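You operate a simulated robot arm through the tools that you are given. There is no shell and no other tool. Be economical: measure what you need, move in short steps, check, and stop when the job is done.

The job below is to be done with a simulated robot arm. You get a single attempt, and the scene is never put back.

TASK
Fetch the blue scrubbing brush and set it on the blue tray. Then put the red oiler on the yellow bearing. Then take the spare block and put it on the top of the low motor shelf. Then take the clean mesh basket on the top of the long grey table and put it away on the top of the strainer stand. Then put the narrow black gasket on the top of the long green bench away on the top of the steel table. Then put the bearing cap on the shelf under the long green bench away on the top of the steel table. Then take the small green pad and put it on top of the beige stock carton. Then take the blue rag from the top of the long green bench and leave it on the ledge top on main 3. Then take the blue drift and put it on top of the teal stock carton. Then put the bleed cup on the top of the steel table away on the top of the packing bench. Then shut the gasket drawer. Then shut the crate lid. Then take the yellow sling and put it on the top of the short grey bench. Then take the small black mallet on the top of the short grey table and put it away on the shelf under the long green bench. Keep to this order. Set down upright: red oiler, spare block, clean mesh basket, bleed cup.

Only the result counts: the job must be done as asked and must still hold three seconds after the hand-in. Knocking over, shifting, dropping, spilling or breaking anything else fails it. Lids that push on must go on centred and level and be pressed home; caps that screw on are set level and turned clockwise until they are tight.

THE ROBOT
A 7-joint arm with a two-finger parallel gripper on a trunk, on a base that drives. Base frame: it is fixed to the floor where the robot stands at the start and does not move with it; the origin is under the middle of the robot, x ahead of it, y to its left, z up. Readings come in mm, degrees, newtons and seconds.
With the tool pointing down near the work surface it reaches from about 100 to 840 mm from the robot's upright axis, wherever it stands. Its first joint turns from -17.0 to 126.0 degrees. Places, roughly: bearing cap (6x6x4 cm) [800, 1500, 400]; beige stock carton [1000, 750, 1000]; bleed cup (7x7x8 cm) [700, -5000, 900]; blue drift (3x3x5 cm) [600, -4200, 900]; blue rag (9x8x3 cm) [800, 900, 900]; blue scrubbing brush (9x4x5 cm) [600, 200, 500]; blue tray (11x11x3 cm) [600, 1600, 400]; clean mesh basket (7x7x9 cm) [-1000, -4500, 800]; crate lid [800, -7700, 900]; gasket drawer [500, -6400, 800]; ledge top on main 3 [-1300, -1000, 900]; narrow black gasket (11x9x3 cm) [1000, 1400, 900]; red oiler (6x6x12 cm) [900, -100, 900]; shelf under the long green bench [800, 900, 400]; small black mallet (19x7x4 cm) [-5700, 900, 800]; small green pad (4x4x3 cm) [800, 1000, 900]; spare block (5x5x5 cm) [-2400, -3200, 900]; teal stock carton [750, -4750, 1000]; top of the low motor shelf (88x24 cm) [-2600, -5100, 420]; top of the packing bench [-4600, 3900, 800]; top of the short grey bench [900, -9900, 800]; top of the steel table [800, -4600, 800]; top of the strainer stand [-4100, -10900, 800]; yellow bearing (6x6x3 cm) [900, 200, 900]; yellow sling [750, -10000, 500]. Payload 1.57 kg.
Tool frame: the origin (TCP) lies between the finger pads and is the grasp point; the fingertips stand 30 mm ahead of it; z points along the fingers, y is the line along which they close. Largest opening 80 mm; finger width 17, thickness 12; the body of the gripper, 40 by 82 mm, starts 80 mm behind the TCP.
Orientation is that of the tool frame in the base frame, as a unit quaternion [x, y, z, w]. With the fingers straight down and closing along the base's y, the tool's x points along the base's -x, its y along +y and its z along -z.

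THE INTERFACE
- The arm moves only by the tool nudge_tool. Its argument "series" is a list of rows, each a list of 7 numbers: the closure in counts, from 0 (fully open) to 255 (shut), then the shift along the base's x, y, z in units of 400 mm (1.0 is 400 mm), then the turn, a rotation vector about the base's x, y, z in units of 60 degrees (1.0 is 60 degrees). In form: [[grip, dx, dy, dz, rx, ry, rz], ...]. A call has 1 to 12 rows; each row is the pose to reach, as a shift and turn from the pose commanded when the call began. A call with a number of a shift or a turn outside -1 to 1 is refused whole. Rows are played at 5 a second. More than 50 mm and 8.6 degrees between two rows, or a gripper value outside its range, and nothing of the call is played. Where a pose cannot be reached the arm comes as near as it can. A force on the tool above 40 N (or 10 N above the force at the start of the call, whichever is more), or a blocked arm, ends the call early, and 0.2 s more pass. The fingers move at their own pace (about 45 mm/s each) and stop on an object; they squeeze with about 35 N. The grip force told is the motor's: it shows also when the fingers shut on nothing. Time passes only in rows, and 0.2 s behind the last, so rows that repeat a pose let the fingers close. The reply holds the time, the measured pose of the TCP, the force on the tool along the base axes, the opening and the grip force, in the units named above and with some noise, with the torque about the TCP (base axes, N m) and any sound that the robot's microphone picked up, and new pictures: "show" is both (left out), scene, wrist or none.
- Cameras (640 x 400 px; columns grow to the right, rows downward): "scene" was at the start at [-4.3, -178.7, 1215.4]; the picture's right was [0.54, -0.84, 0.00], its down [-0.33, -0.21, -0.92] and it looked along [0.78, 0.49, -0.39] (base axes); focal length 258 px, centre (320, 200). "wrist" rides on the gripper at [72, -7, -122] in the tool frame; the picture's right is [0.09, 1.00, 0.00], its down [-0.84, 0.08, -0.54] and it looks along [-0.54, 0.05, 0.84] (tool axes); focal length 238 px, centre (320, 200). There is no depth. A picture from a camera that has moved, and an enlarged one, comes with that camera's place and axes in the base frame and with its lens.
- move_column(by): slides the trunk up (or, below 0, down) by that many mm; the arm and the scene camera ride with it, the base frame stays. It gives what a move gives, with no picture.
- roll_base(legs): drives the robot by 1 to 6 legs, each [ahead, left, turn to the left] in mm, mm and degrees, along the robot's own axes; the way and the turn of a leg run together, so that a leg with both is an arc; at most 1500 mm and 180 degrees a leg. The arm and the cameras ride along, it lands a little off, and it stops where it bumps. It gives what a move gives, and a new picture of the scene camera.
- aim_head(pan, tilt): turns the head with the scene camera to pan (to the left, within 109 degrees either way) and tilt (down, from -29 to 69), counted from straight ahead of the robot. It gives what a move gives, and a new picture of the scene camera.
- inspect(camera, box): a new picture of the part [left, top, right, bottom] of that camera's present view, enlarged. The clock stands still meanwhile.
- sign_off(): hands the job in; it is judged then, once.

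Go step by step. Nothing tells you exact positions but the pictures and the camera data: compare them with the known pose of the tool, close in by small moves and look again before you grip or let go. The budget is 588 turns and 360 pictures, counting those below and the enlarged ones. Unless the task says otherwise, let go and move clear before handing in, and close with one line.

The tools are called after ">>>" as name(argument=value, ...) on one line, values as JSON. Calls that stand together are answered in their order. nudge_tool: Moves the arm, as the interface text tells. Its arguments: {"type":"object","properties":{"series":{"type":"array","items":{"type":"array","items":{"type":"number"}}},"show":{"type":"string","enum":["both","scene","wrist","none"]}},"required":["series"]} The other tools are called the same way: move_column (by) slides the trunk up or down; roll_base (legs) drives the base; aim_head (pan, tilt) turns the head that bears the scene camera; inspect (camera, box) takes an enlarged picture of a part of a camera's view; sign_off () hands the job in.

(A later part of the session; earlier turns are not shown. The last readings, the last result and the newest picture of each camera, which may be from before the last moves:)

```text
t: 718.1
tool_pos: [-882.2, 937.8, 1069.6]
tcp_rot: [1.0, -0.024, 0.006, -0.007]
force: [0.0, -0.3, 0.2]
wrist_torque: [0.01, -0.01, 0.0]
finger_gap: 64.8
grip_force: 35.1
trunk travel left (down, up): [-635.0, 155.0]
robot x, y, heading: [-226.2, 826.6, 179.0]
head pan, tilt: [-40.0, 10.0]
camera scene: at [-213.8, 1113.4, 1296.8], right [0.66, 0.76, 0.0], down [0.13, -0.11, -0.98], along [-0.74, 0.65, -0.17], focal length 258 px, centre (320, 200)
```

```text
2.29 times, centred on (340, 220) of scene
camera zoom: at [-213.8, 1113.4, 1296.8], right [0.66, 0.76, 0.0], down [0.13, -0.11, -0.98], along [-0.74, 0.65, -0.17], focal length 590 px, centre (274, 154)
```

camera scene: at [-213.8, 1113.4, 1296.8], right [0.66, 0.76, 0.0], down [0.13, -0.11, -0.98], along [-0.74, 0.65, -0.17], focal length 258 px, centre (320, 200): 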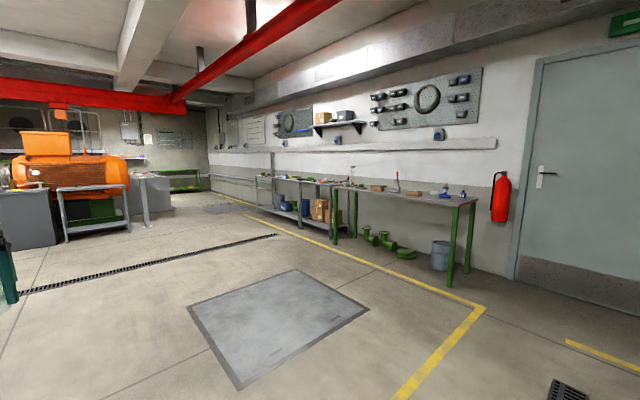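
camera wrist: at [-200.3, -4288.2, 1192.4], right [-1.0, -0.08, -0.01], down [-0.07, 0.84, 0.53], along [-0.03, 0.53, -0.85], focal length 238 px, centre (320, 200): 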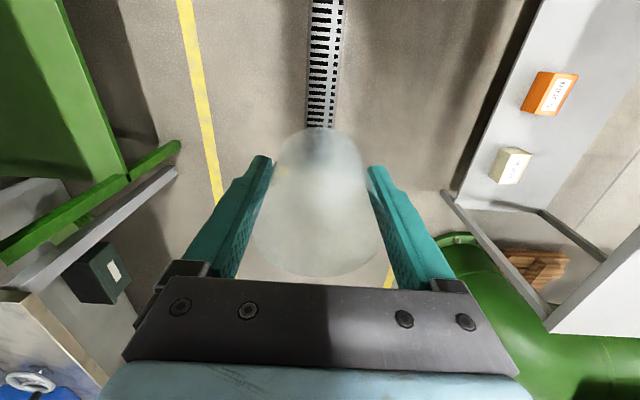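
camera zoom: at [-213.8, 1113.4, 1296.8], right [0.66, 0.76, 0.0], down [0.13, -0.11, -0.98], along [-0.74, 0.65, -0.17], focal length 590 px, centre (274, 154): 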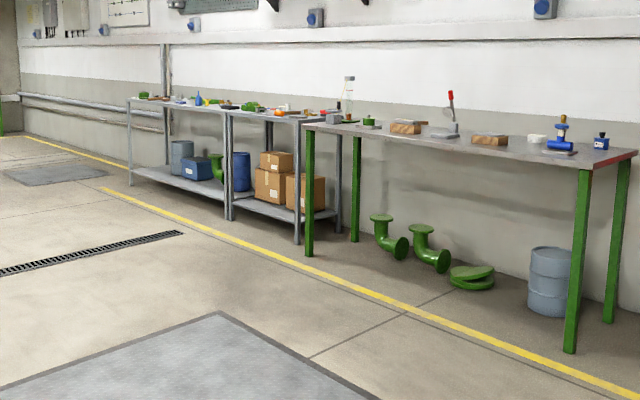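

The packing bench is the far grey wall table (x≈−3850…−5540, y≈3900). I drive along y≈900 and then approach facing +y.

>>> roll_base(legs=[[1500, 0, 1], [1400, 0, 0]])

>>> roll_base(legs=[[1300, 0, 0], [0, 0, -90]])

>>> aim_head(pan=-10, tilt=12)

```text
t: 732.2
tool_pos: [-3800.7, 767.8, 1069.0]
tcp_rot: [1.0, 0.018, 0.005, -0.006]
force: [-0.1, -0.3, -0.5]
wrist_torque: [-0.01, -0.02, 0.0]
finger_gap: 64.9
grip_force: 35.0
trunk travel left (down, up): [-635.0, 155.0]
robot x, y, heading: [-3133.2, 708.6, -175.9]
head pan, tilt: [-40.0, 10.0]
camera scene: at [-3150.6, 999.9, 1296.8], right [0.59, 0.81, 0.0], down [0.14, -0.1, -0.98], along [-0.8, 0.58, -0.17], focal length 258 px, centre (320, 200)
```

scene: 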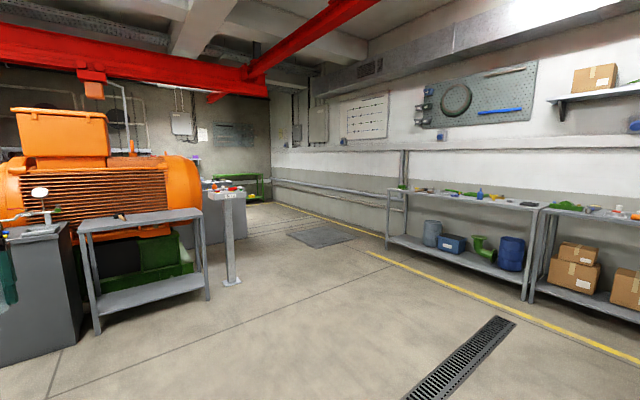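

```text
t: 742.5
tool_pos: [-4421.0, 1275.6, 1069.7]
tcp_rot: [0.736, -0.677, 0.008, 0.0]
force: [0.4, -0.4, -0.7]
wrist_torque: [-0.01, 0.04, 0.0]
finger_gap: 64.8
grip_force: 35.3
trunk travel left (down, up): [-635.0, 155.0]
robot x, y, heading: [-4446.3, 609.9, 97.1]
head pan, tilt: [-40.0, 10.0]
camera scene: at [-4158.7, 637.1, 1296.8], right [0.84, -0.55, 0.0], down [-0.1, -0.15, -0.98], along [0.54, 0.82, -0.17], focal length 258 px, centre (320, 200)
```

scene: 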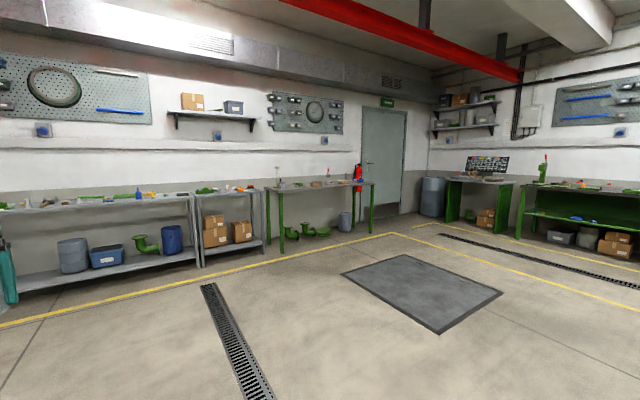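

```text
t: 743.5
tool_pos: [-4419.6, 1276.9, 1069.0]
tcp_rot: [0.737, -0.676, 0.008, 0.0]
force: [0.1, 0.2, 0.2]
wrist_torque: [0.01, 0.01, 0.0]
finger_gap: 64.5
grip_force: 34.8
trunk travel left (down, up): [-635.0, 155.0]
robot x, y, heading: [-4445.4, 608.9, 96.9]
head pan, tilt: [-10.0, 12.0]
camera scene: at [-4204.3, 652.3, 1293.5], right [1.0, -0.06, 0.0], down [-0.01, -0.21, -0.98], along [0.05, 0.98, -0.21], focal length 258 px, centre (320, 200)
```

scene: 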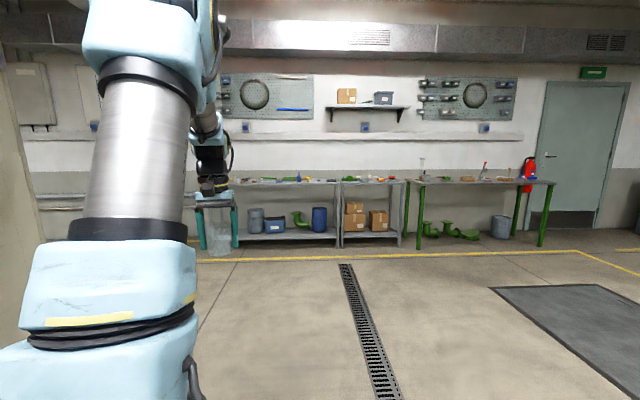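

>>> roll_base(legs=[[0, 0, -7], [1450, 0, 0], [800, 0, 0]])

>>> nudge_tool(series=[[255, 0, 0, 0, 0, 0, 0]], show="wrist")

```text
t: 755.0
tool_pos: [-4354.1, 3505.8, 1070.3]
tcp_rot: [-0.699, 0.715, -0.009, 0.0]
force: [-0.3, -0.2, -0.4]
wrist_torque: [-0.01, 0.01, -0.01]
finger_gap: 64.9
grip_force: 34.9
trunk travel left (down, up): [-635.0, 155.0]
robot x, y, heading: [-4456.5, 2847.8, 90.3]
head pan, tilt: [-10.0, 12.0]
camera scene: at [-4210.0, 2861.2, 1293.5], right [0.99, -0.17, 0.0], down [-0.03, -0.21, -0.98], along [0.16, 0.96, -0.21], focal length 258 px, centre (320, 200)
```

scene: 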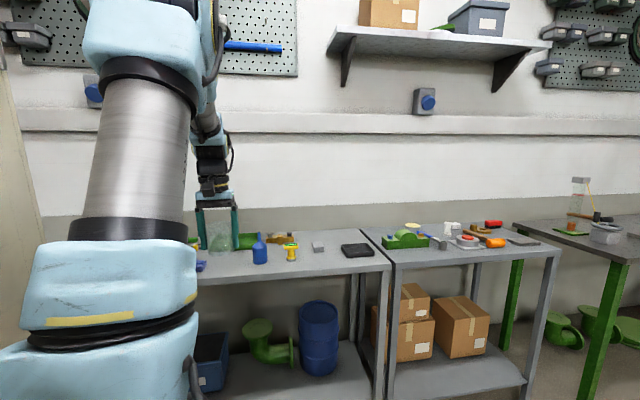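

```text
t: 755.5
tool_pos: [-4355.0, 3506.0, 1069.0]
tcp_rot: [-0.698, 0.716, -0.009, 0.0]
force: [0.4, -0.6, 0.2]
wrist_torque: [0.0, 0.03, -0.01]
finger_gap: 64.8
grip_force: 34.8
trunk travel left (down, up): [-635.0, 155.0]
robot x, y, heading: [-4456.7, 2844.3, 90.5]
head pan, tilt: [-10.0, 12.0]
camera wrist: at [-4350.4, 3435.0, 1192.3], right [-1.0, -0.07, -0.01], down [-0.06, 0.84, 0.53], along [-0.03, 0.53, -0.85], focal length 238 px, centre (320, 200)
```

wrist: 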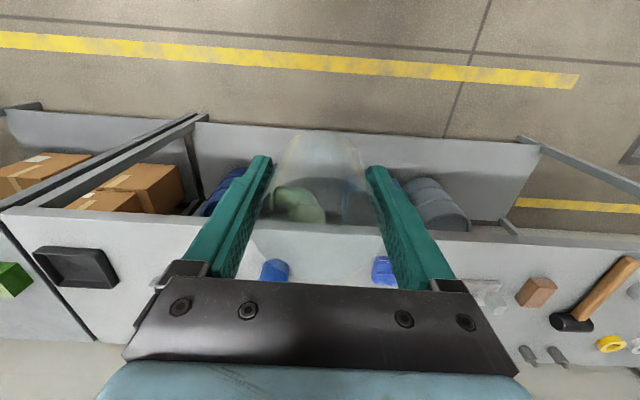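

>>> roll_base(legs=[[0, -310, 0]])

>>> nudge_tool(series=[[255, 0, 0, 0, 0, 0, 0]], show="wrist")

```text
t: 757.5
tool_pos: [-4047.2, 3507.6, 1068.2]
tcp_rot: [-0.698, 0.716, -0.009, 0.0]
force: [0.2, 0.3, -1.3]
wrist_torque: [0.0, 0.01, 0.01]
finger_gap: 64.6
grip_force: 35.1
trunk travel left (down, up): [-635.0, 155.0]
robot x, y, heading: [-4144.2, 2849.6, 90.5]
head pan, tilt: [-10.0, 12.0]
camera scene: at [-3902.7, 2863.5, 1293.5], right [0.99, -0.17, 0.0], down [-0.03, -0.21, -0.98], along [0.16, 0.96, -0.21], focal length 258 px, centre (320, 200)
```

scene: 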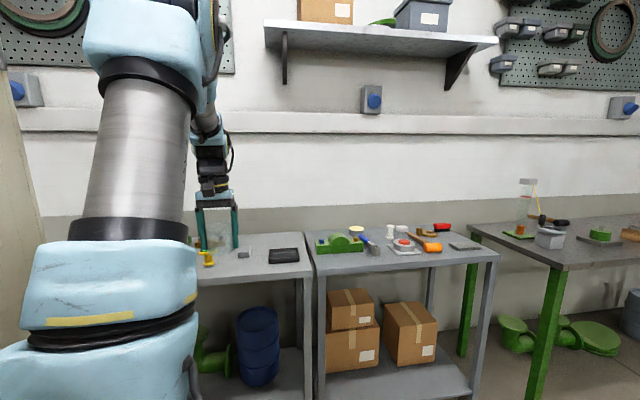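

```text
t: 757.9
tool_pos: [-4046.5, 3506.9, 1069.2]
tcp_rot: [-0.697, 0.717, -0.009, 0.0]
force: [0.4, 0.0, -0.5]
wrist_torque: [0.03, -0.01, 0.01]
finger_gap: 64.6
grip_force: 35.2
trunk travel left (down, up): [-635.0, 155.0]
robot x, y, heading: [-4147.8, 2848.6, 90.5]
head pan, tilt: [-10.0, 12.0]
camera wrist: at [-4042.6, 3437.5, 1192.3], right [-1.0, -0.07, -0.01], down [-0.06, 0.84, 0.53], along [-0.03, 0.53, -0.85], focal length 238 px, centre (320, 200)
```

wrist: 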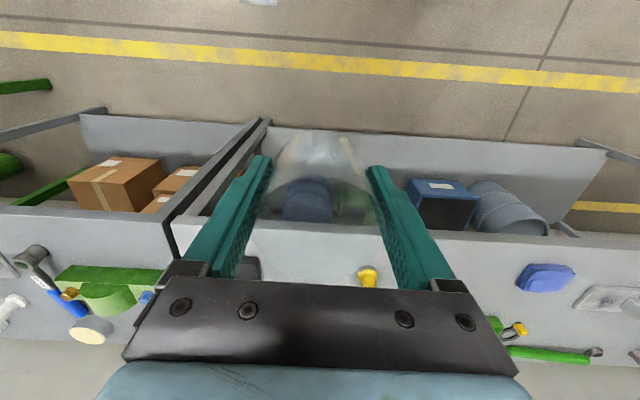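

>>> roll_base(legs=[[150, 0, 0]])

>>> nudge_tool(series=[[255, 0, 0.1, 0, 0, 0, 0], [255, -0.02, 0.2, 0, 0, 0, 0], [255, -0.03, 0.3, 0, 0, 0, 0], [255, -0.03, 0.38, -0.05, 0, 0, 0], [255, -0.03, 0.38, -0.15, 0, 0, 0], [255, -0.03, 0.38, -0.25, 0, 0, 0]], show="both")

```text
t: 759.3
tool_pos: [-4046.9, 3653.7, 1070.0]
tcp_rot: [-0.697, 0.717, -0.009, 0.0]
force: [-0.4, 0.1, -0.2]
wrist_torque: [-0.01, 0.0, 0.0]
finger_gap: 64.5
grip_force: 34.8
trunk travel left (down, up): [-635.0, 155.0]
robot x, y, heading: [-4147.9, 2992.7, 90.4]
head pan, tilt: [-10.0, 12.0]
camera scene: at [-3903.7, 3009.5, 1293.5], right [0.99, -0.17, 0.0], down [-0.03, -0.2, -0.98], along [0.16, 0.96, -0.21], focal length 258 px, centre (320, 200)
```

scene: 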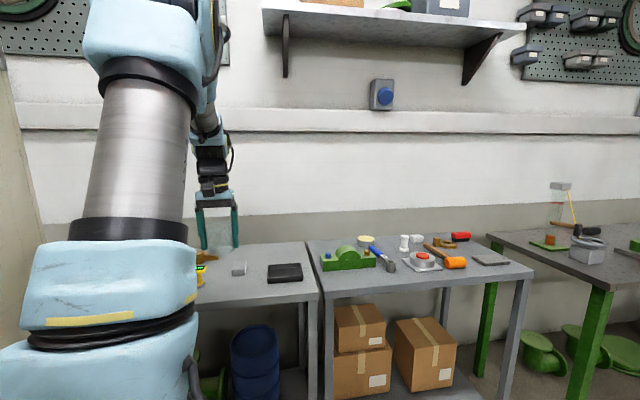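

```text
t: 760.7
tool_pos: [-4059.4, 3806.5, 971.4]
tcp_rot: [-0.697, 0.717, -0.007, 0.0]
force: [-0.4, -0.8, -0.1]
wrist_torque: [0.04, -0.01, 0.01]
finger_gap: 64.9
grip_force: 35.2
trunk travel left (down, up): [-635.0, 155.0]
robot x, y, heading: [-4147.9, 2996.0, 90.3]
head pan, tilt: [-10.0, 12.0]
camera scene: at [-3903.7, 3009.2, 1293.6], right [0.99, -0.17, 0.0], down [-0.03, -0.2, -0.98], along [0.16, 0.96, -0.21], focal length 258 px, centre (320, 200)
camera wrist: at [-4055.8, 3736.6, 1093.9], right [-1.0, -0.07, -0.01], down [-0.06, 0.84, 0.53], along [-0.02, 0.53, -0.85], focal length 238 px, centre (320, 200)
```

scene: 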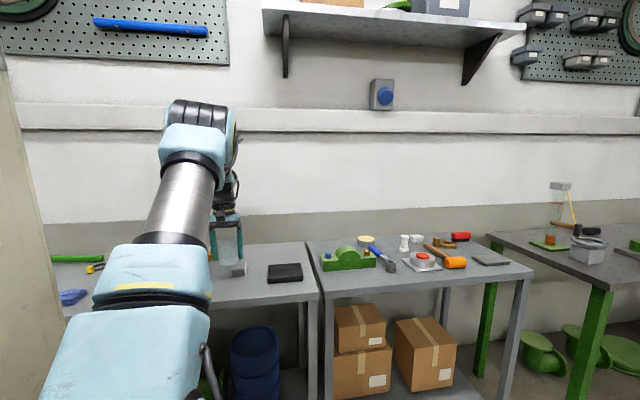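
wrist: 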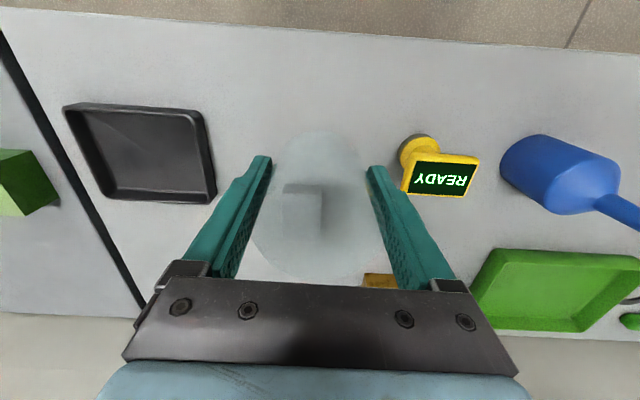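

>>> nudge_tool(series=[[255, 0, -0.02, -0.1, 0, 0, 0], [255, 0, -0.03, -0.2, 0, 0, 0], [255, 0, -0.03, -0.26, 0, 0, 0], [255, 0, -0.03, -0.28, 0, 0, 0], [255, 0, -0.03, -0.295, 0, 0, 0], [255, 0, -0.03, -0.31, 0, 0, 0], [255, 0, -0.03, -0.325, 0, 0, 0], [255, 0, -0.03, -0.34, 0, 0, 0]], show="wrist")

```text
t: 761.4
tool_pos: [-4059.4, 3799.3, 885.2]
tcp_rot: [-0.697, 0.717, -0.001, 0.006]
force: [-0.1, -1.4, 19.8]
wrist_torque: [-0.24, 0.45, 0.04]
finger_gap: 64.6
grip_force: 35.3
trunk travel left (down, up): [-635.0, 155.0]
robot x, y, heading: [-4147.8, 2995.8, 90.3]
head pan, tilt: [-10.0, 12.0]
stopped in row 3: the force on the tool passed its limit at 63 N (the readings are from after the stop); the commanded pose is now the measured one
camera wrist: at [-4055.1, 3726.5, 1007.1], right [-1.0, -0.06, -0.01], down [-0.06, 0.84, 0.55], along [-0.03, 0.55, -0.84], focal length 238 px, centre (320, 200)
```

wrist: 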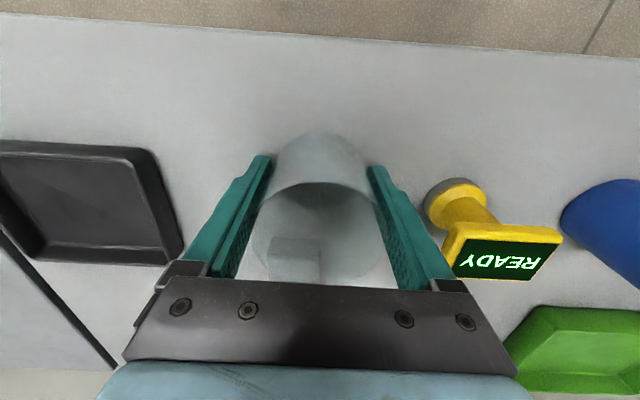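

>>> nudge_tool(series=[[255, 0, 0, 0.003, 0, 0, 0], [120, 0, 0, 0.004, 0, 0, 0], [0, 0, 0, 0.004, 0, 0, 0], [0, 0, 0, 0.005, 0, 0, 0], [0, 0, 0, 0.07, 0, 0, 0], [0, 0, 0, 0.17, 0, 0, 0], [0, 0, 0, 0.28, 0, 0, 0], [0, 0, 0, 0.38, 0, 0, 0]], show="wrist")

```text
t: 763.2
tool_pos: [-4056.0, 3797.3, 1035.0]
tcp_rot: [-0.697, 0.717, -0.003, 0.004]
force: [-0.7, -0.3, -0.8]
wrist_torque: [0.0, -0.02, -0.02]
finger_gap: 80.1
grip_force: 0.0
trunk travel left (down, up): [-635.0, 155.0]
robot x, y, heading: [-4147.5, 2995.0, 90.2]
head pan, tilt: [-10.0, 12.0]
camera wrist: at [-4051.2, 3724.7, 1157.0], right [-1.0, -0.06, -0.01], down [-0.06, 0.84, 0.54], along [-0.03, 0.54, -0.84], focal length 238 px, centre (320, 200)
```

wrist: 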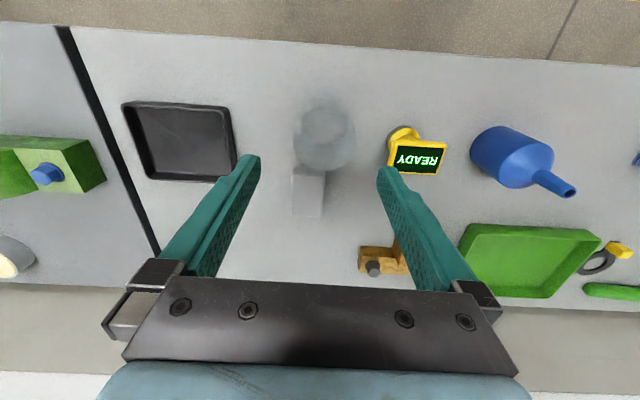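

>>> inspect(camera="wrist", box=[260, 80, 400, 230])

```text
2.67 times, centred on (330, 155) of wrist
camera zoom: at [-4051.2, 3724.7, 1157.0], right [-1.0, -0.06, -0.01], down [-0.06, 0.84, 0.54], along [-0.03, 0.54, -0.84], focal length 636 px, centre (293, 320)
```

zoom: 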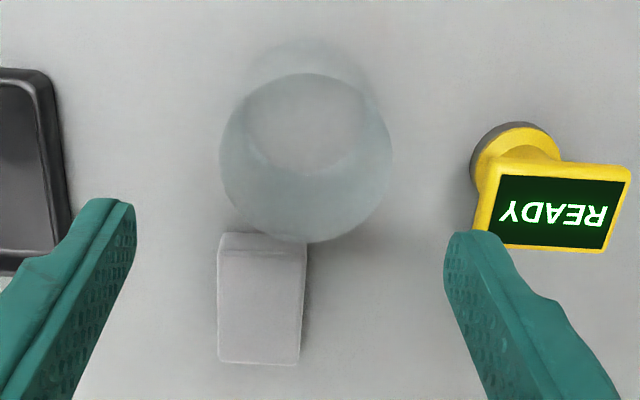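

The cup stands upright. Next the gasket drawer: retract, back out, and return to the aisle.

>>> nudge_tool(series=[[0, 0, -0.1, 0.03, 0, 0, 0], [0, 0, -0.2, 0.03, 0, 0, 0], [0, 0, -0.3, 0.03, 0, 0, 0], [0, 0, -0.4, 0.03, 0, 0, 0], [0, 0, -0.48, 0.03, 0, 0, 0]], show="none")

>>> roll_base(legs=[[-1500, 0, 0], [-550, 0, 0], [0, 0, -90]])

>>> aim_head(pan=-10, tilt=15)

```text
t: 764.4
tool_pos: [-4057.3, 3603.2, 1047.5]
tcp_rot: [-0.697, 0.717, -0.004, 0.004]
force: [-0.2, -0.5, -0.2]
wrist_torque: [-0.02, -0.04, -0.02]
finger_gap: 79.8
grip_force: 0.1
trunk travel left (down, up): [-635.0, 155.0]
robot x, y, heading: [-4147.0, 2997.1, 90.4]
head pan, tilt: [-10.0, 12.0]
```

```text
t: 778.6
tool_pos: [-3512.3, 820.3, 1047.4]
tcp_rot: [0.019, 1.0, -0.006, 0.0]
force: [-0.3, 0.7, -0.6]
wrist_torque: [-0.02, -0.02, -0.03]
finger_gap: 80.0
grip_force: 0.1
trunk travel left (down, up): [-635.0, 155.0]
robot x, y, heading: [-4120.6, 921.4, -0.2]
head pan, tilt: [-10.0, 12.0]
camera scene: at [-4112.6, 671.4, 1293.5], right [-0.18, -0.98, 0.0], down [-0.2, 0.04, -0.98], along [0.96, -0.17, -0.21], focal length 258 px, centre (320, 200)
```

scene: 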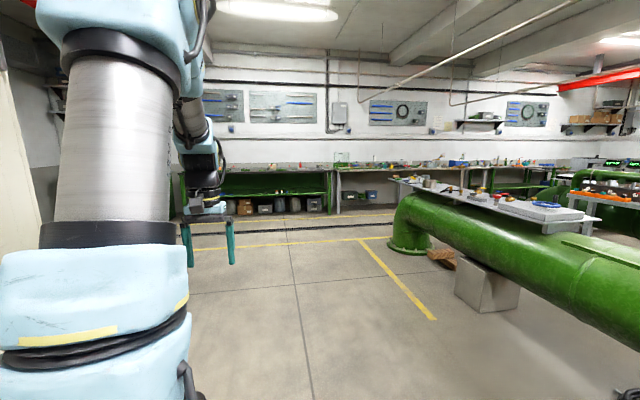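

```text
t: 779.3
tool_pos: [-3512.5, 822.0, 1047.8]
tcp_rot: [0.019, 1.0, -0.006, 0.0]
force: [-0.7, -0.3, 0.4]
wrist_torque: [-0.02, 0.02, 0.01]
finger_gap: 80.0
grip_force: 0.0
trunk travel left (down, up): [-635.0, 155.0]
robot x, y, heading: [-4125.5, 917.0, -0.4]
head pan, tilt: [-10.0, 15.0]
camera scene: at [-4112.5, 671.3, 1288.6], right [-0.18, -0.98, 0.0], down [-0.25, 0.05, -0.97], along [0.95, -0.17, -0.26], focal length 258 px, centre (320, 200)
```

scene: 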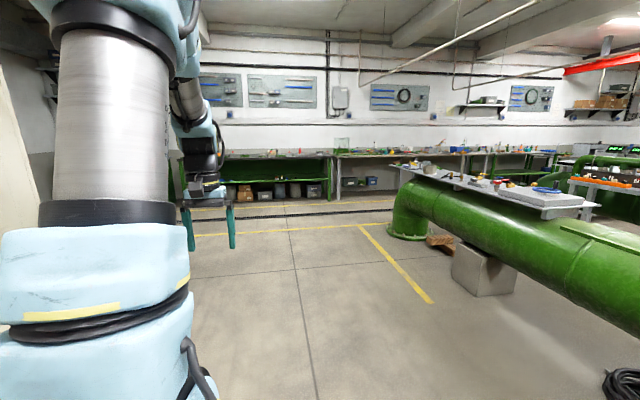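

>>> roll_base(legs=[[1500, 0, 0.4], [1400, 0, 0]])

>>> roll_base(legs=[[0, 0, 0]])

```text
t: 793.1
tool_pos: [-651.9, 816.4, 1048.6]
tcp_rot: [0.01, 1.0, -0.005, 0.001]
force: [0.1, 0.7, -0.4]
wrist_torque: [-0.02, 0.01, -0.02]
finger_gap: 80.1
grip_force: 0.1
trunk travel left (down, up): [-635.0, 155.0]
robot x, y, heading: [-1259.4, 899.9, 1.0]
head pan, tilt: [-10.0, 15.0]
camera scene: at [-1248.8, 655.5, 1288.6], right [-0.16, -0.99, 0.0], down [-0.26, 0.04, -0.97], along [0.95, -0.15, -0.26], focal length 258 px, centre (320, 200)
```

scene: 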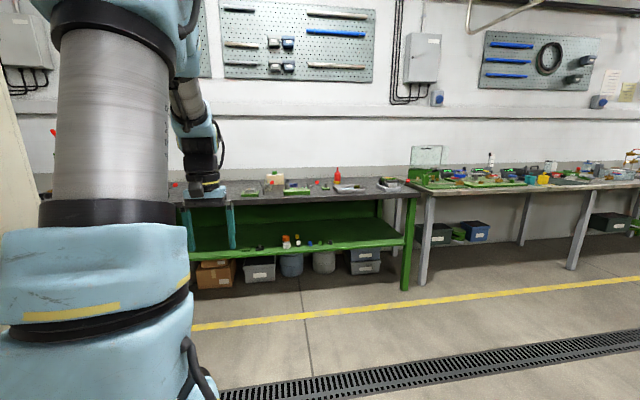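

```text
t: 793.8
tool_pos: [-652.2, 815.2, 1048.4]
tcp_rot: [0.009, 1.0, -0.006, 0.0]
force: [0.5, 0.4, 0.1]
wrist_torque: [0.02, -0.03, -0.01]
finger_gap: 79.7
grip_force: 0.1
trunk travel left (down, up): [-635.0, 155.0]
robot x, y, heading: [-1258.7, 903.2, 0.7]
head pan, tilt: [-10.0, 15.0]
camera scene: at [-1248.8, 655.5, 1288.6], right [-0.16, -0.99, 0.0], down [-0.26, 0.04, -0.97], along [0.95, -0.15, -0.26], focal length 258 px, centre (320, 200)
```

scene: 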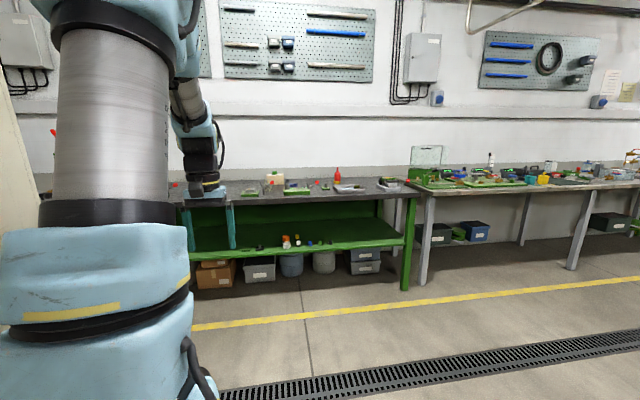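

>>> roll_base(legs=[[990, 0, 0], [0, 0, -90.7], [1450, 0, 0]])

>>> roll_base(legs=[[1450, 0, 0]])

```text
t: 809.7
tool_pos: [-220.9, -1181.6, 1048.3]
tcp_rot: [0.697, 0.717, -0.003, -0.004]
force: [-0.5, 0.0, 0.1]
wrist_torque: [-0.02, 0.0, 0.0]
finger_gap: 80.1
grip_force: 0.0
trunk travel left (down, up): [-635.0, 155.0]
robot x, y, heading: [-170.1, -573.2, -86.4]
head pan, tilt: [-10.0, 15.0]
camera scene: at [-413.6, -594.9, 1288.6], right [-0.99, 0.11, 0.0], down [0.03, 0.26, -0.97], along [-0.11, -0.96, -0.26], focal length 258 px, centre (320, 200)
```

scene: 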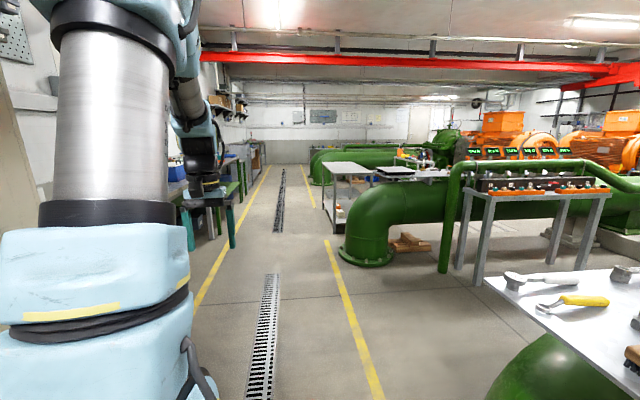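

```text
t: 816.9
tool_pos: [-63.3, -2628.7, 1048.5]
tcp_rot: [0.679, 0.734, -0.004, -0.004]
force: [-0.7, -0.2, 0.1]
wrist_torque: [0.0, -0.01, 0.0]
finger_gap: 80.0
grip_force: 0.1
trunk travel left (down, up): [-635.0, 155.0]
robot x, y, heading: [-36.7, -2014.1, -83.5]
head pan, tilt: [-10.0, 15.0]
camera scene: at [-284.8, -2051.5, 1288.6], right [-1.0, 0.06, 0.0], down [0.02, 0.26, -0.97], along [-0.06, -0.96, -0.26], focal length 258 px, centre (320, 200)
```

scene: 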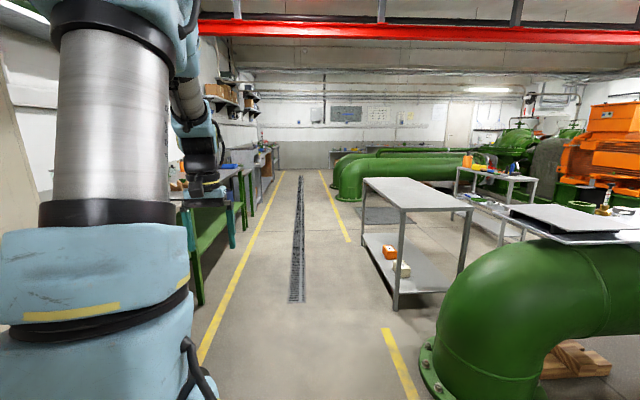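

>>> roll_base(legs=[[0, 0, -6.5], [0, -230, 0], [1450, 0, 0]])

>>> roll_base(legs=[[1450, 0, 0]])

```text
t: 825.8
tool_pos: [-354.3, -4032.7, 1047.4]
tcp_rot: [0.716, 0.698, -0.003, -0.004]
force: [0.5, 0.3, -0.4]
wrist_torque: [0.01, -0.01, 0.04]
finger_gap: 80.0
grip_force: 0.1
trunk travel left (down, up): [-635.0, 155.0]
robot x, y, heading: [-269.7, -3425.3, -89.5]
head pan, tilt: [-10.0, 15.0]
camera scene: at [-514.8, -3436.1, 1288.6], right [-0.99, 0.17, 0.0], down [0.04, 0.26, -0.97], along [-0.16, -0.95, -0.26], focal length 258 px, centre (320, 200)
```

scene: 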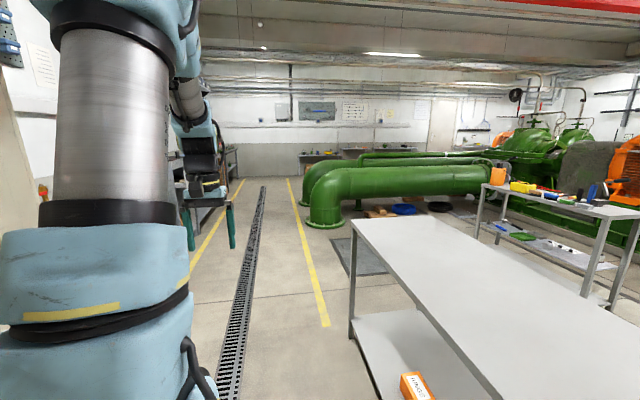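

```text
t: 833.2
tool_pos: [-369.2, -5512.9, 1047.9]
tcp_rot: [0.723, 0.69, -0.004, -0.004]
force: [-0.3, 0.3, -0.8]
wrist_torque: [-0.01, 0.02, -0.01]
finger_gap: 80.2
grip_force: 0.1
trunk travel left (down, up): [-635.0, 155.0]
robot x, y, heading: [-268.3, -4910.3, -90.5]
head pan, tilt: [-10.0, 15.0]
camera scene: at [-518.3, -4913.1, 1288.6], right [-0.98, 0.19, 0.0], down [0.05, 0.25, -0.97], along [-0.18, -0.95, -0.26], focal length 258 px, centre (320, 200)
```

scene: 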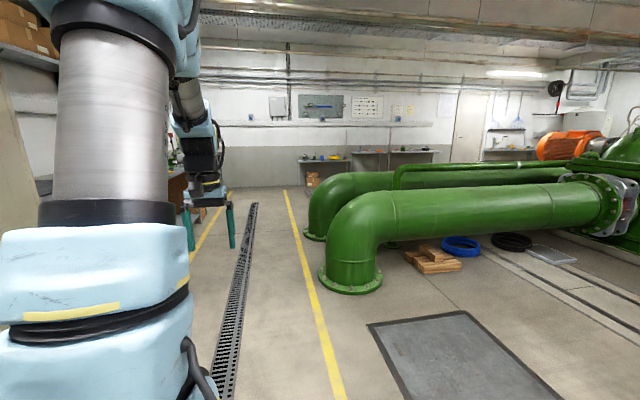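

>>> roll_base(legs=[[1150, 0, 0], [0, 0, 90.5]])

>>> aim_head(pan=-20, tilt=22)

>>> nudge_tool(series=[[0, 0, 0, 0, 0, 0, 0]], show="wrist")

```text
t: 842.9
tool_pos: [323.6, -6163.2, 1049.3]
tcp_rot: [0.022, 1.0, -0.006, 0.0]
force: [0.1, -0.5, 0.2]
wrist_torque: [0.01, -0.01, 0.04]
finger_gap: 79.8
grip_force: 0.0
trunk travel left (down, up): [-635.0, 155.0]
robot x, y, heading: [-288.6, -6063.0, -0.3]
head pan, tilt: [-10.0, 15.0]
camera scene: at [-276.1, -6308.4, 1288.6], right [-0.18, -0.98, 0.0], down [-0.25, 0.05, -0.97], along [0.95, -0.18, -0.26], focal length 258 px, centre (320, 200)
```

scene: 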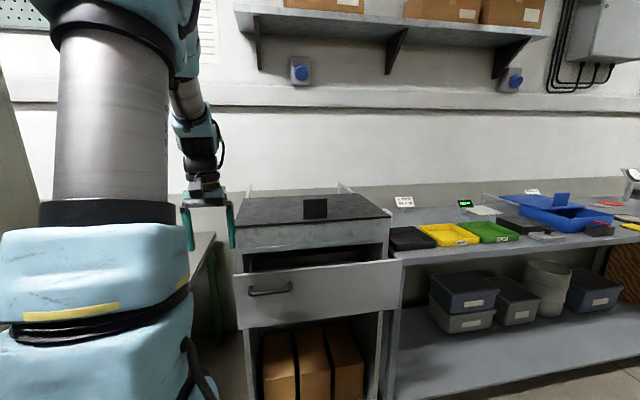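

```text
t: 843.6
tool_pos: [323.1, -6162.0, 1048.8]
tcp_rot: [0.023, 1.0, -0.005, -0.001]
force: [-0.6, -0.6, -0.5]
wrist_torque: [0.01, -0.02, 0.0]
finger_gap: 79.8
grip_force: 0.0
trunk travel left (down, up): [-635.0, 155.0]
robot x, y, heading: [-285.3, -6065.5, -0.4]
head pan, tilt: [-20.0, 22.0]
camera scene: at [-281.0, -6323.8, 1277.3], right [-0.35, -0.94, 0.0], down [-0.35, 0.13, -0.93], along [0.87, -0.33, -0.37], focal length 258 px, centre (320, 200)
```

scene: 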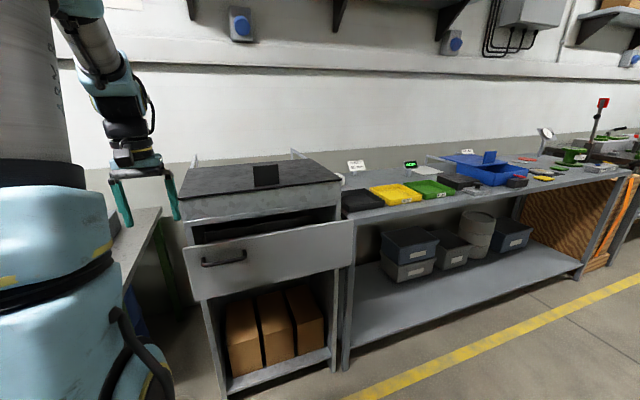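

```text
t: 844.0
tool_pos: [325.0, -6161.8, 1047.7]
tcp_rot: [0.022, 1.0, -0.006, 0.0]
force: [0.7, 0.7, -0.8]
wrist_torque: [0.01, 0.04, -0.02]
finger_gap: 80.0
grip_force: 0.1
trunk travel left (down, up): [-635.0, 155.0]
robot x, y, heading: [-282.2, -6064.6, -0.8]
head pan, tilt: [-20.0, 22.0]
camera wrist: at [252.9, -6164.6, 1170.5], right [-0.05, 1.0, -0.01], down [0.84, 0.05, 0.54], along [0.54, 0.02, -0.84], focal length 238 px, centre (320, 200)
```

wrist: 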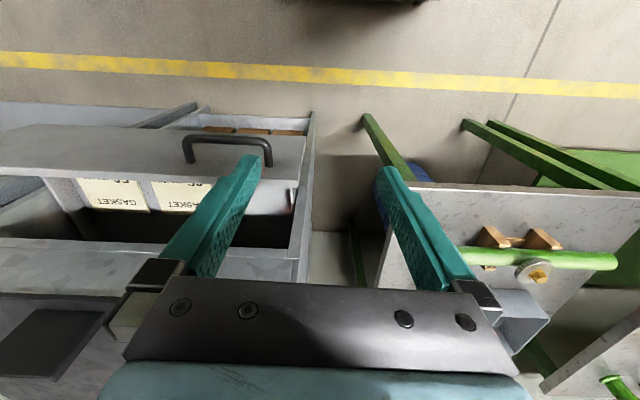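

>>> inspect(camera="wrist", box=[0, 90, 330, 290])

>>> inspect(camera="scene", box=[160, 140, 380, 320])

```text
1.94 times, centred on (165, 190) of wrist
camera zoom: at [252.9, -6164.6, 1170.5], right [-0.05, 1.0, -0.01], down [0.84, 0.05, 0.54], along [0.54, 0.02, -0.84], focal length 462 px, centre (621, 219)
```

zoom: 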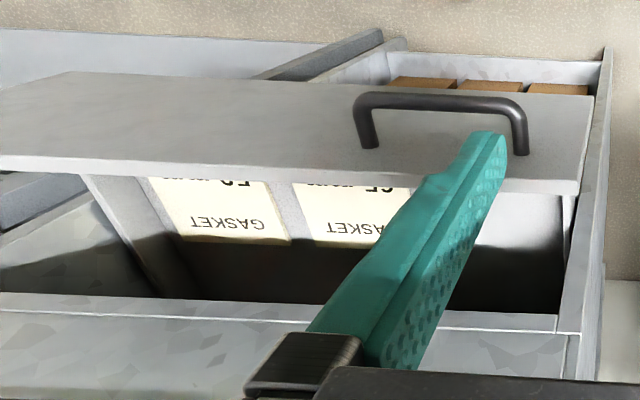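

```text
2.22 times, centred on (270, 230) of scene
camera zoom: at [-281.1, -6323.9, 1277.2], right [-0.35, -0.94, 0.0], down [-0.35, 0.13, -0.93], along [0.87, -0.33, -0.37], focal length 574 px, centre (431, 133)
```

zoom: 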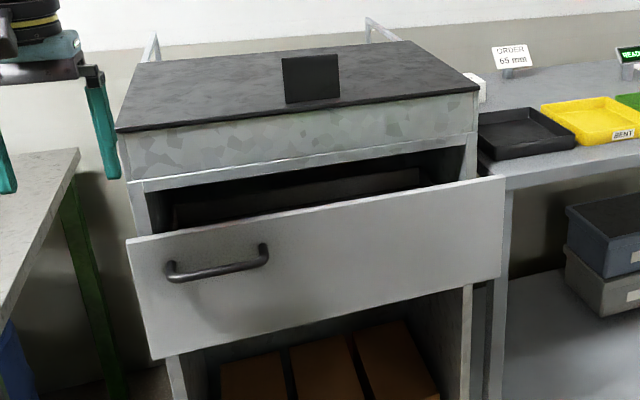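

The drawer front panel is at x≈402 (y −6690…−6190, z 708…901). I will push it with closed fingertips, tool tilted forward, at its centre.

>>> roll_base(legs=[[0, -330, 0.8]])

>>> nudge_tool(series=[[255, 0, 0, 0, 0, -0.12, 0], [255, 0, 0, 0, 0, -0.24, 0], [255, 0, 0, -0.03, 0, -0.36, 0], [255, 0, 0, -0.07, 0, -0.48, 0], [255, 0, 0, -0.1, 0, -0.6, 0], [255, 0, 0, -0.15, 0, -0.72, 0], [255, 0, 0, -0.2, 0, -0.8, 0]], show="wrist")

```text
t: 846.2
tool_pos: [325.5, -6478.5, 1049.3]
tcp_rot: [0.014, 1.0, -0.005, 0.0]
force: [0.0, 0.3, 0.1]
wrist_torque: [0.0, 0.0, 0.02]
finger_gap: 80.0
grip_force: 0.0
trunk travel left (down, up): [-635.0, 155.0]
robot x, y, heading: [-286.4, -6389.5, 0.4]
head pan, tilt: [-20.0, 22.0]
camera scene: at [-276.7, -6649.2, 1277.2], right [-0.33, -0.94, 0.0], down [-0.35, 0.13, -0.93], along [0.87, -0.31, -0.37], focal length 258 px, centre (320, 200)
```

scene: 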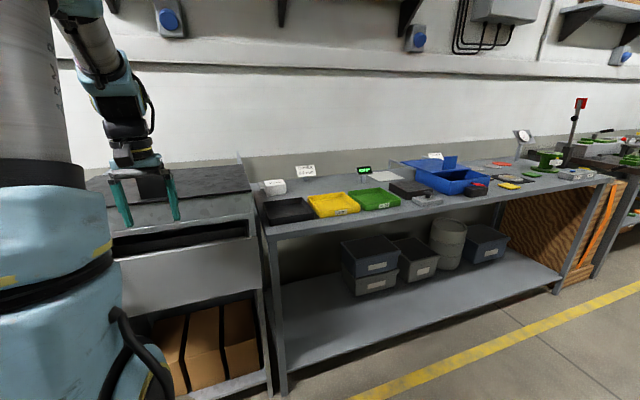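

```text
t: 847.8
tool_pos: [319.6, -6508.4, 979.8]
tcp_rot: [0.029, 0.941, -0.07, 0.33]
force: [-0.2, 1.1, 0.0]
wrist_torque: [-0.01, 0.0, -0.01]
finger_gap: 0.0
grip_force: 21.1
out of reach, approached as far as the arm can: row 5, 6, 7
trunk travel left (down, up): [-635.0, 155.0]
robot x, y, heading: [-284.2, -6392.1, 0.5]
head pan, tilt: [-20.0, 22.0]
camera wrist: at [188.6, -6495.3, 1029.7], right [0.03, 0.99, -0.17], down [0.33, 0.15, 0.93], along [0.94, -0.08, -0.32], focal length 238 px, centre (320, 200)
```

wrist: 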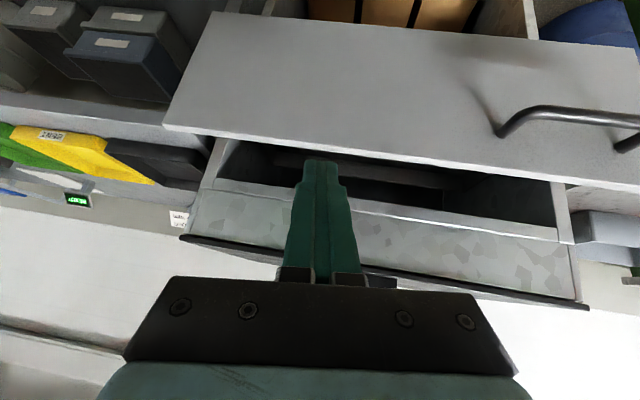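

>>> move_column(by=-155)

>>> nudge_tool(series=[[255, 0.05, 0.08, 0, 0, 0, 0], [255, 0.1, 0.16, 0, 0, 0, 0]], show="both")

```text
t: 849.6
tool_pos: [320.8, -6507.4, 825.3]
tcp_rot: [0.025, 0.941, -0.069, 0.33]
force: [-0.1, 0.2, -0.3]
wrist_torque: [0.0, 0.0, 0.03]
finger_gap: 0.1
grip_force: 20.8
trunk travel left (down, up): [-480.0, 310.0]
robot x, y, heading: [-286.2, -6391.9, 0.7]
head pan, tilt: [-20.0, 22.0]
```

```text
t: 850.2
tool_pos: [363.5, -6442.8, 824.7]
tcp_rot: [0.026, 0.941, -0.069, 0.331]
force: [-0.2, 0.0, 1.4]
wrist_torque: [0.0, 0.01, -0.02]
finger_gap: 0.1
grip_force: 21.3
trunk travel left (down, up): [-480.0, 310.0]
robot x, y, heading: [-285.4, -6395.0, 0.4]
head pan, tilt: [-20.0, 22.0]
camera scene: at [-277.0, -6649.3, 1122.2], right [-0.34, -0.94, 0.0], down [-0.35, 0.13, -0.93], along [0.87, -0.31, -0.37], focal length 258 px, centre (320, 200)
camera wrist: at [231.8, -6430.5, 874.8], right [0.02, 0.99, -0.17], down [0.33, 0.15, 0.93], along [0.95, -0.08, -0.32], focal length 238 px, centre (320, 200)
```

scene: 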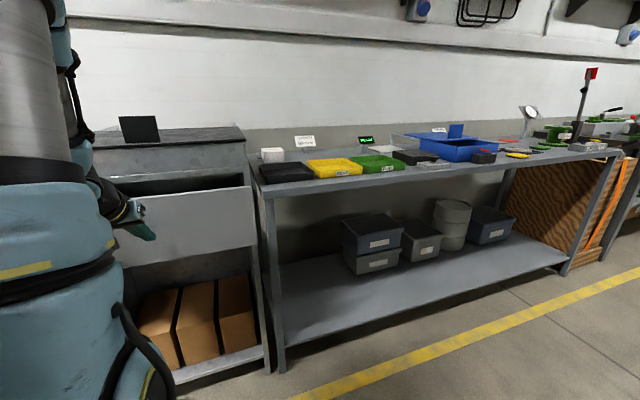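
wrist: 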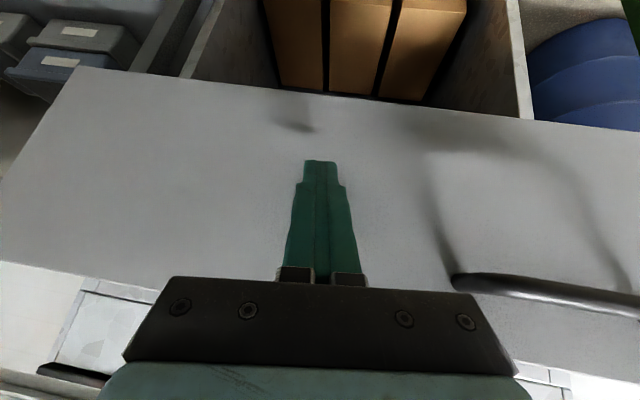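

>>> nudge_tool(series=[[255, 0.04, 0, 0, 0, 0, 0], [255, 0.08, 0, 0, 0, 0, 0], [255, 0.12, 0, 0, 0, 0, 0], [255, 0.16, 0, 0, 0, 0, 0], [255, 0.2, 0, 0, 0, 0, 0], [255, 0.24, 0, 0, 0, 0, 0], [255, 0.28, 0, 0, 0, 0, 0], [255, 0.32, 0, 0, 0, 0, 0]], show="scene")

```text
t: 851.9
tool_pos: [470.6, -6444.2, 822.1]
tcp_rot: [0.026, 0.942, -0.07, 0.328]
force: [-29.4, 0.7, 16.3]
wrist_torque: [-0.02, 0.43, -0.05]
finger_gap: 0.0
grip_force: 21.9
trunk travel left (down, up): [-480.0, 310.0]
robot x, y, heading: [-286.6, -6389.5, 0.5]
head pan, tilt: [-20.0, 22.0]
stopped in row 8: the force on the tool passed its limit at 65 N (the readings are from after the stop); the commanded pose is now the measured one
camera scene: at [-278.2, -6649.2, 1122.4], right [-0.33, -0.94, 0.0], down [-0.35, 0.13, -0.93], along [0.87, -0.31, -0.37], focal length 258 px, centre (320, 200)
```

scene: 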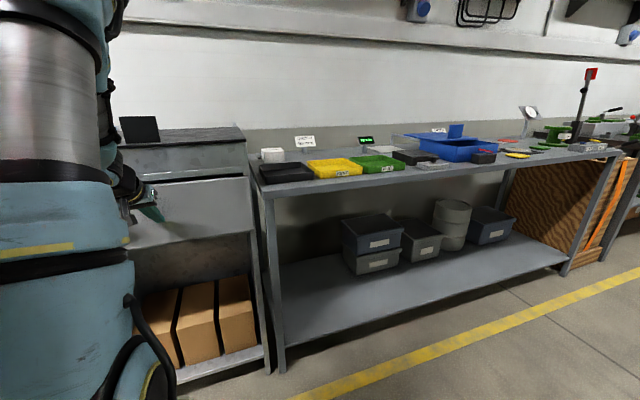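

>>> inspect(camera="scene", box=[100, 110, 280, 280])

```text
2.35 times, centred on (190, 195) of scene
camera zoom: at [-278.2, -6649.2, 1122.4], right [-0.33, -0.94, 0.0], down [-0.35, 0.13, -0.93], along [0.87, -0.31, -0.37], focal length 608 px, centre (626, 212)
```

zoom: 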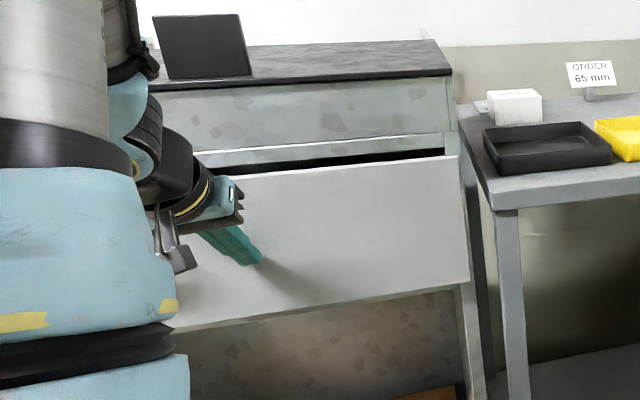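

>>> nudge_tool(series=[[255, 0.01, 0, 0, 0, 0, 0], [255, 0.02, 0, 0, 0, 0, 0], [255, 0.03, 0, 0, 0, 0, 0], [255, 0.04, 0, 0, 0, 0, 0], [255, 0.05, 0, 0, 0, 0, 0]], show="none")

```text
t: 852.2
tool_pos: [471.3, -6443.4, 821.8]
tcp_rot: [0.026, 0.943, -0.069, 0.325]
force: [-19.4, -0.4, 9.3]
wrist_torque: [0.02, 0.14, -0.02]
finger_gap: 0.0
grip_force: 21.3
trunk travel left (down, up): [-480.0, 310.0]
robot x, y, heading: [-284.1, -6392.1, 0.5]
head pan, tilt: [-20.0, 22.0]
stopped in row 1: the force on the tool passed its limit at 50 N (the readings are from after the stop); the commanded pose is now the measured one
```

>>> nudge_tool(series=[[255, -0.08, 0, 0, 0, 0, 0], [255, -0.18, 0, 0.02, 0, 0, 0], [255, -0.28, 0, 0.1, 0, 0, 0], [255, -0.3, 0, 0.2, 0, 0, 0]], show="wrist")

>>> inspect(camera="scene", box=[100, 110, 280, 280])

```text
refused: row 3 steps farther than a row can; nothing moved
```

```text
2.35 times, centred on (190, 195) of scene
camera zoom: at [-278.3, -6649.2, 1122.2], right [-0.33, -0.94, 0.0], down [-0.35, 0.13, -0.93], along [0.87, -0.31, -0.37], focal length 608 px, centre (626, 212)
```

zoom: 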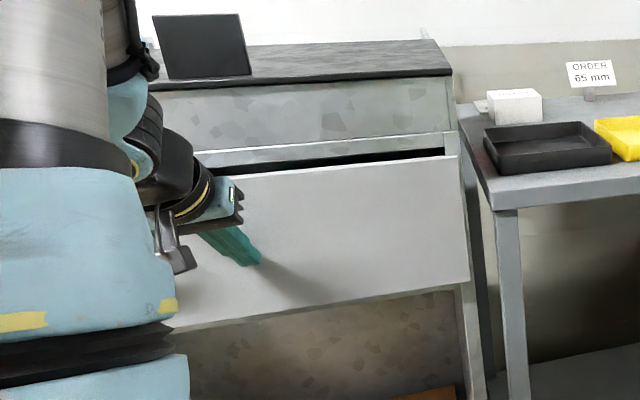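

>>> nudge_tool(series=[[255, -0.08, 0, 0, 0, 0, 0], [255, -0.18, 0, 0.02, 0, 0, 0], [255, -0.27, 0, 0.07, 0, 0, 0], [255, -0.3, 0, 0.17, 0, 0, 0]], show="wrist")

```text
t: 853.2
tool_pos: [349.6, -6445.7, 890.8]
tcp_rot: [0.027, 0.943, -0.07, 0.325]
force: [0.9, -0.6, -0.3]
wrist_torque: [-0.01, 0.0, -0.04]
finger_gap: 0.0
grip_force: 21.4
trunk travel left (down, up): [-480.0, 310.0]
robot x, y, heading: [-285.0, -6390.5, 0.6]
head pan, tilt: [-20.0, 22.0]
camera wrist: at [219.0, -6433.3, 943.2], right [0.02, 0.99, -0.17], down [0.34, 0.15, 0.93], along [0.94, -0.08, -0.33], focal length 238 px, centre (320, 200)
```

wrist: 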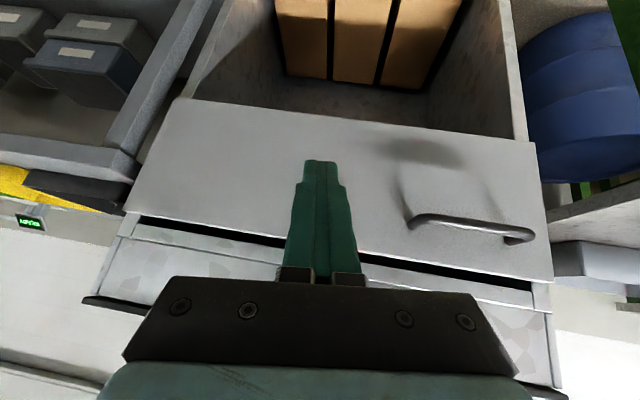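

The panel met its end stop with its front at x≈490, flush with the cabinet. Next the crate lid: raise, straighten and move right to look.

>>> move_column(by=200)

>>> roll_base(legs=[[-20, -1050, -0.6]])

>>> aim_head(pan=0, tilt=22)

```text
t: 855.4
tool_pos: [349.7, -6446.3, 1090.8]
tcp_rot: [0.025, 0.942, -0.07, 0.326]
force: [0.2, -0.8, 0.5]
wrist_torque: [-0.01, 0.0, 0.0]
finger_gap: 0.0
grip_force: 21.5
trunk travel left (down, up): [-680.0, 110.0]
robot x, y, heading: [-285.2, -6389.8, 0.6]
head pan, tilt: [-20.0, 22.0]
```

```text
t: 860.9
tool_pos: [347.4, -7509.2, 1092.1]
tcp_rot: [0.017, 0.943, -0.067, 0.326]
force: [0.1, 0.7, -0.5]
wrist_torque: [0.0, 0.0, 0.0]
finger_gap: 0.0
grip_force: 21.3
trunk travel left (down, up): [-680.0, 110.0]
robot x, y, heading: [-287.9, -7463.1, 1.2]
head pan, tilt: [-20.0, 22.0]
camera scene: at [-275.3, -7723.6, 1322.2], right [-0.32, -0.95, 0.0], down [-0.36, 0.12, -0.93], along [0.88, -0.29, -0.37], focal length 258 px, centre (320, 200)
```

scene: 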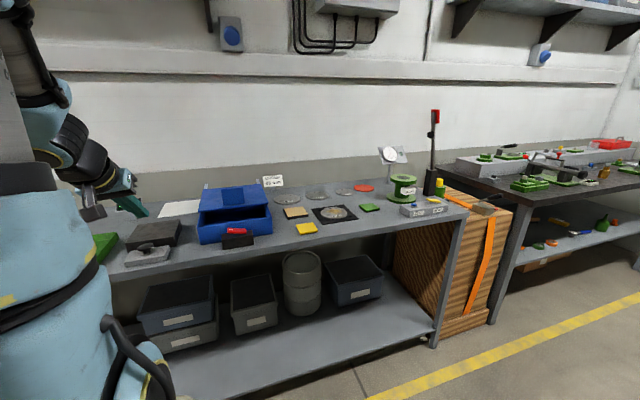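

```text
t: 861.7
tool_pos: [348.1, -7508.6, 1091.6]
tcp_rot: [0.017, 0.943, -0.067, 0.327]
force: [-0.5, 1.0, -0.5]
wrist_torque: [0.0, 0.01, 0.02]
finger_gap: 0.0
grip_force: 21.3
trunk travel left (down, up): [-680.0, 110.0]
robot x, y, heading: [-285.2, -7463.2, 1.6]
head pan, tilt: [0.0, 22.0]
camera scene: at [-270.5, -7691.8, 1322.2], right [0.02, -1.0, 0.0], down [-0.37, -0.01, -0.93], along [0.93, 0.02, -0.37], focal length 258 px, centre (320, 200)
```

scene: 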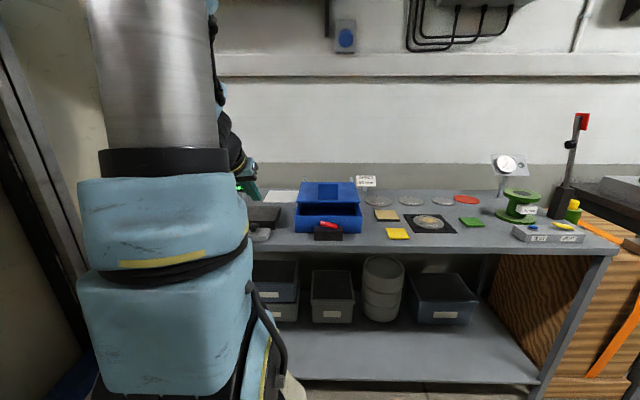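

>>> inspect(camera="scene", box=[260, 160, 400, 260])

```text
4.00 times, centred on (330, 210) of scene
camera zoom: at [-270.5, -7691.8, 1322.2], right [0.02, -1.0, 0.0], down [-0.37, -0.01, -0.93], along [0.93, 0.02, -0.37], focal length 1033 px, centre (280, 160)
```

zoom: 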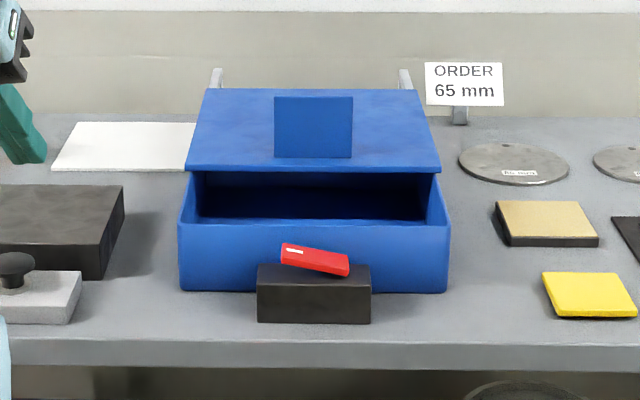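

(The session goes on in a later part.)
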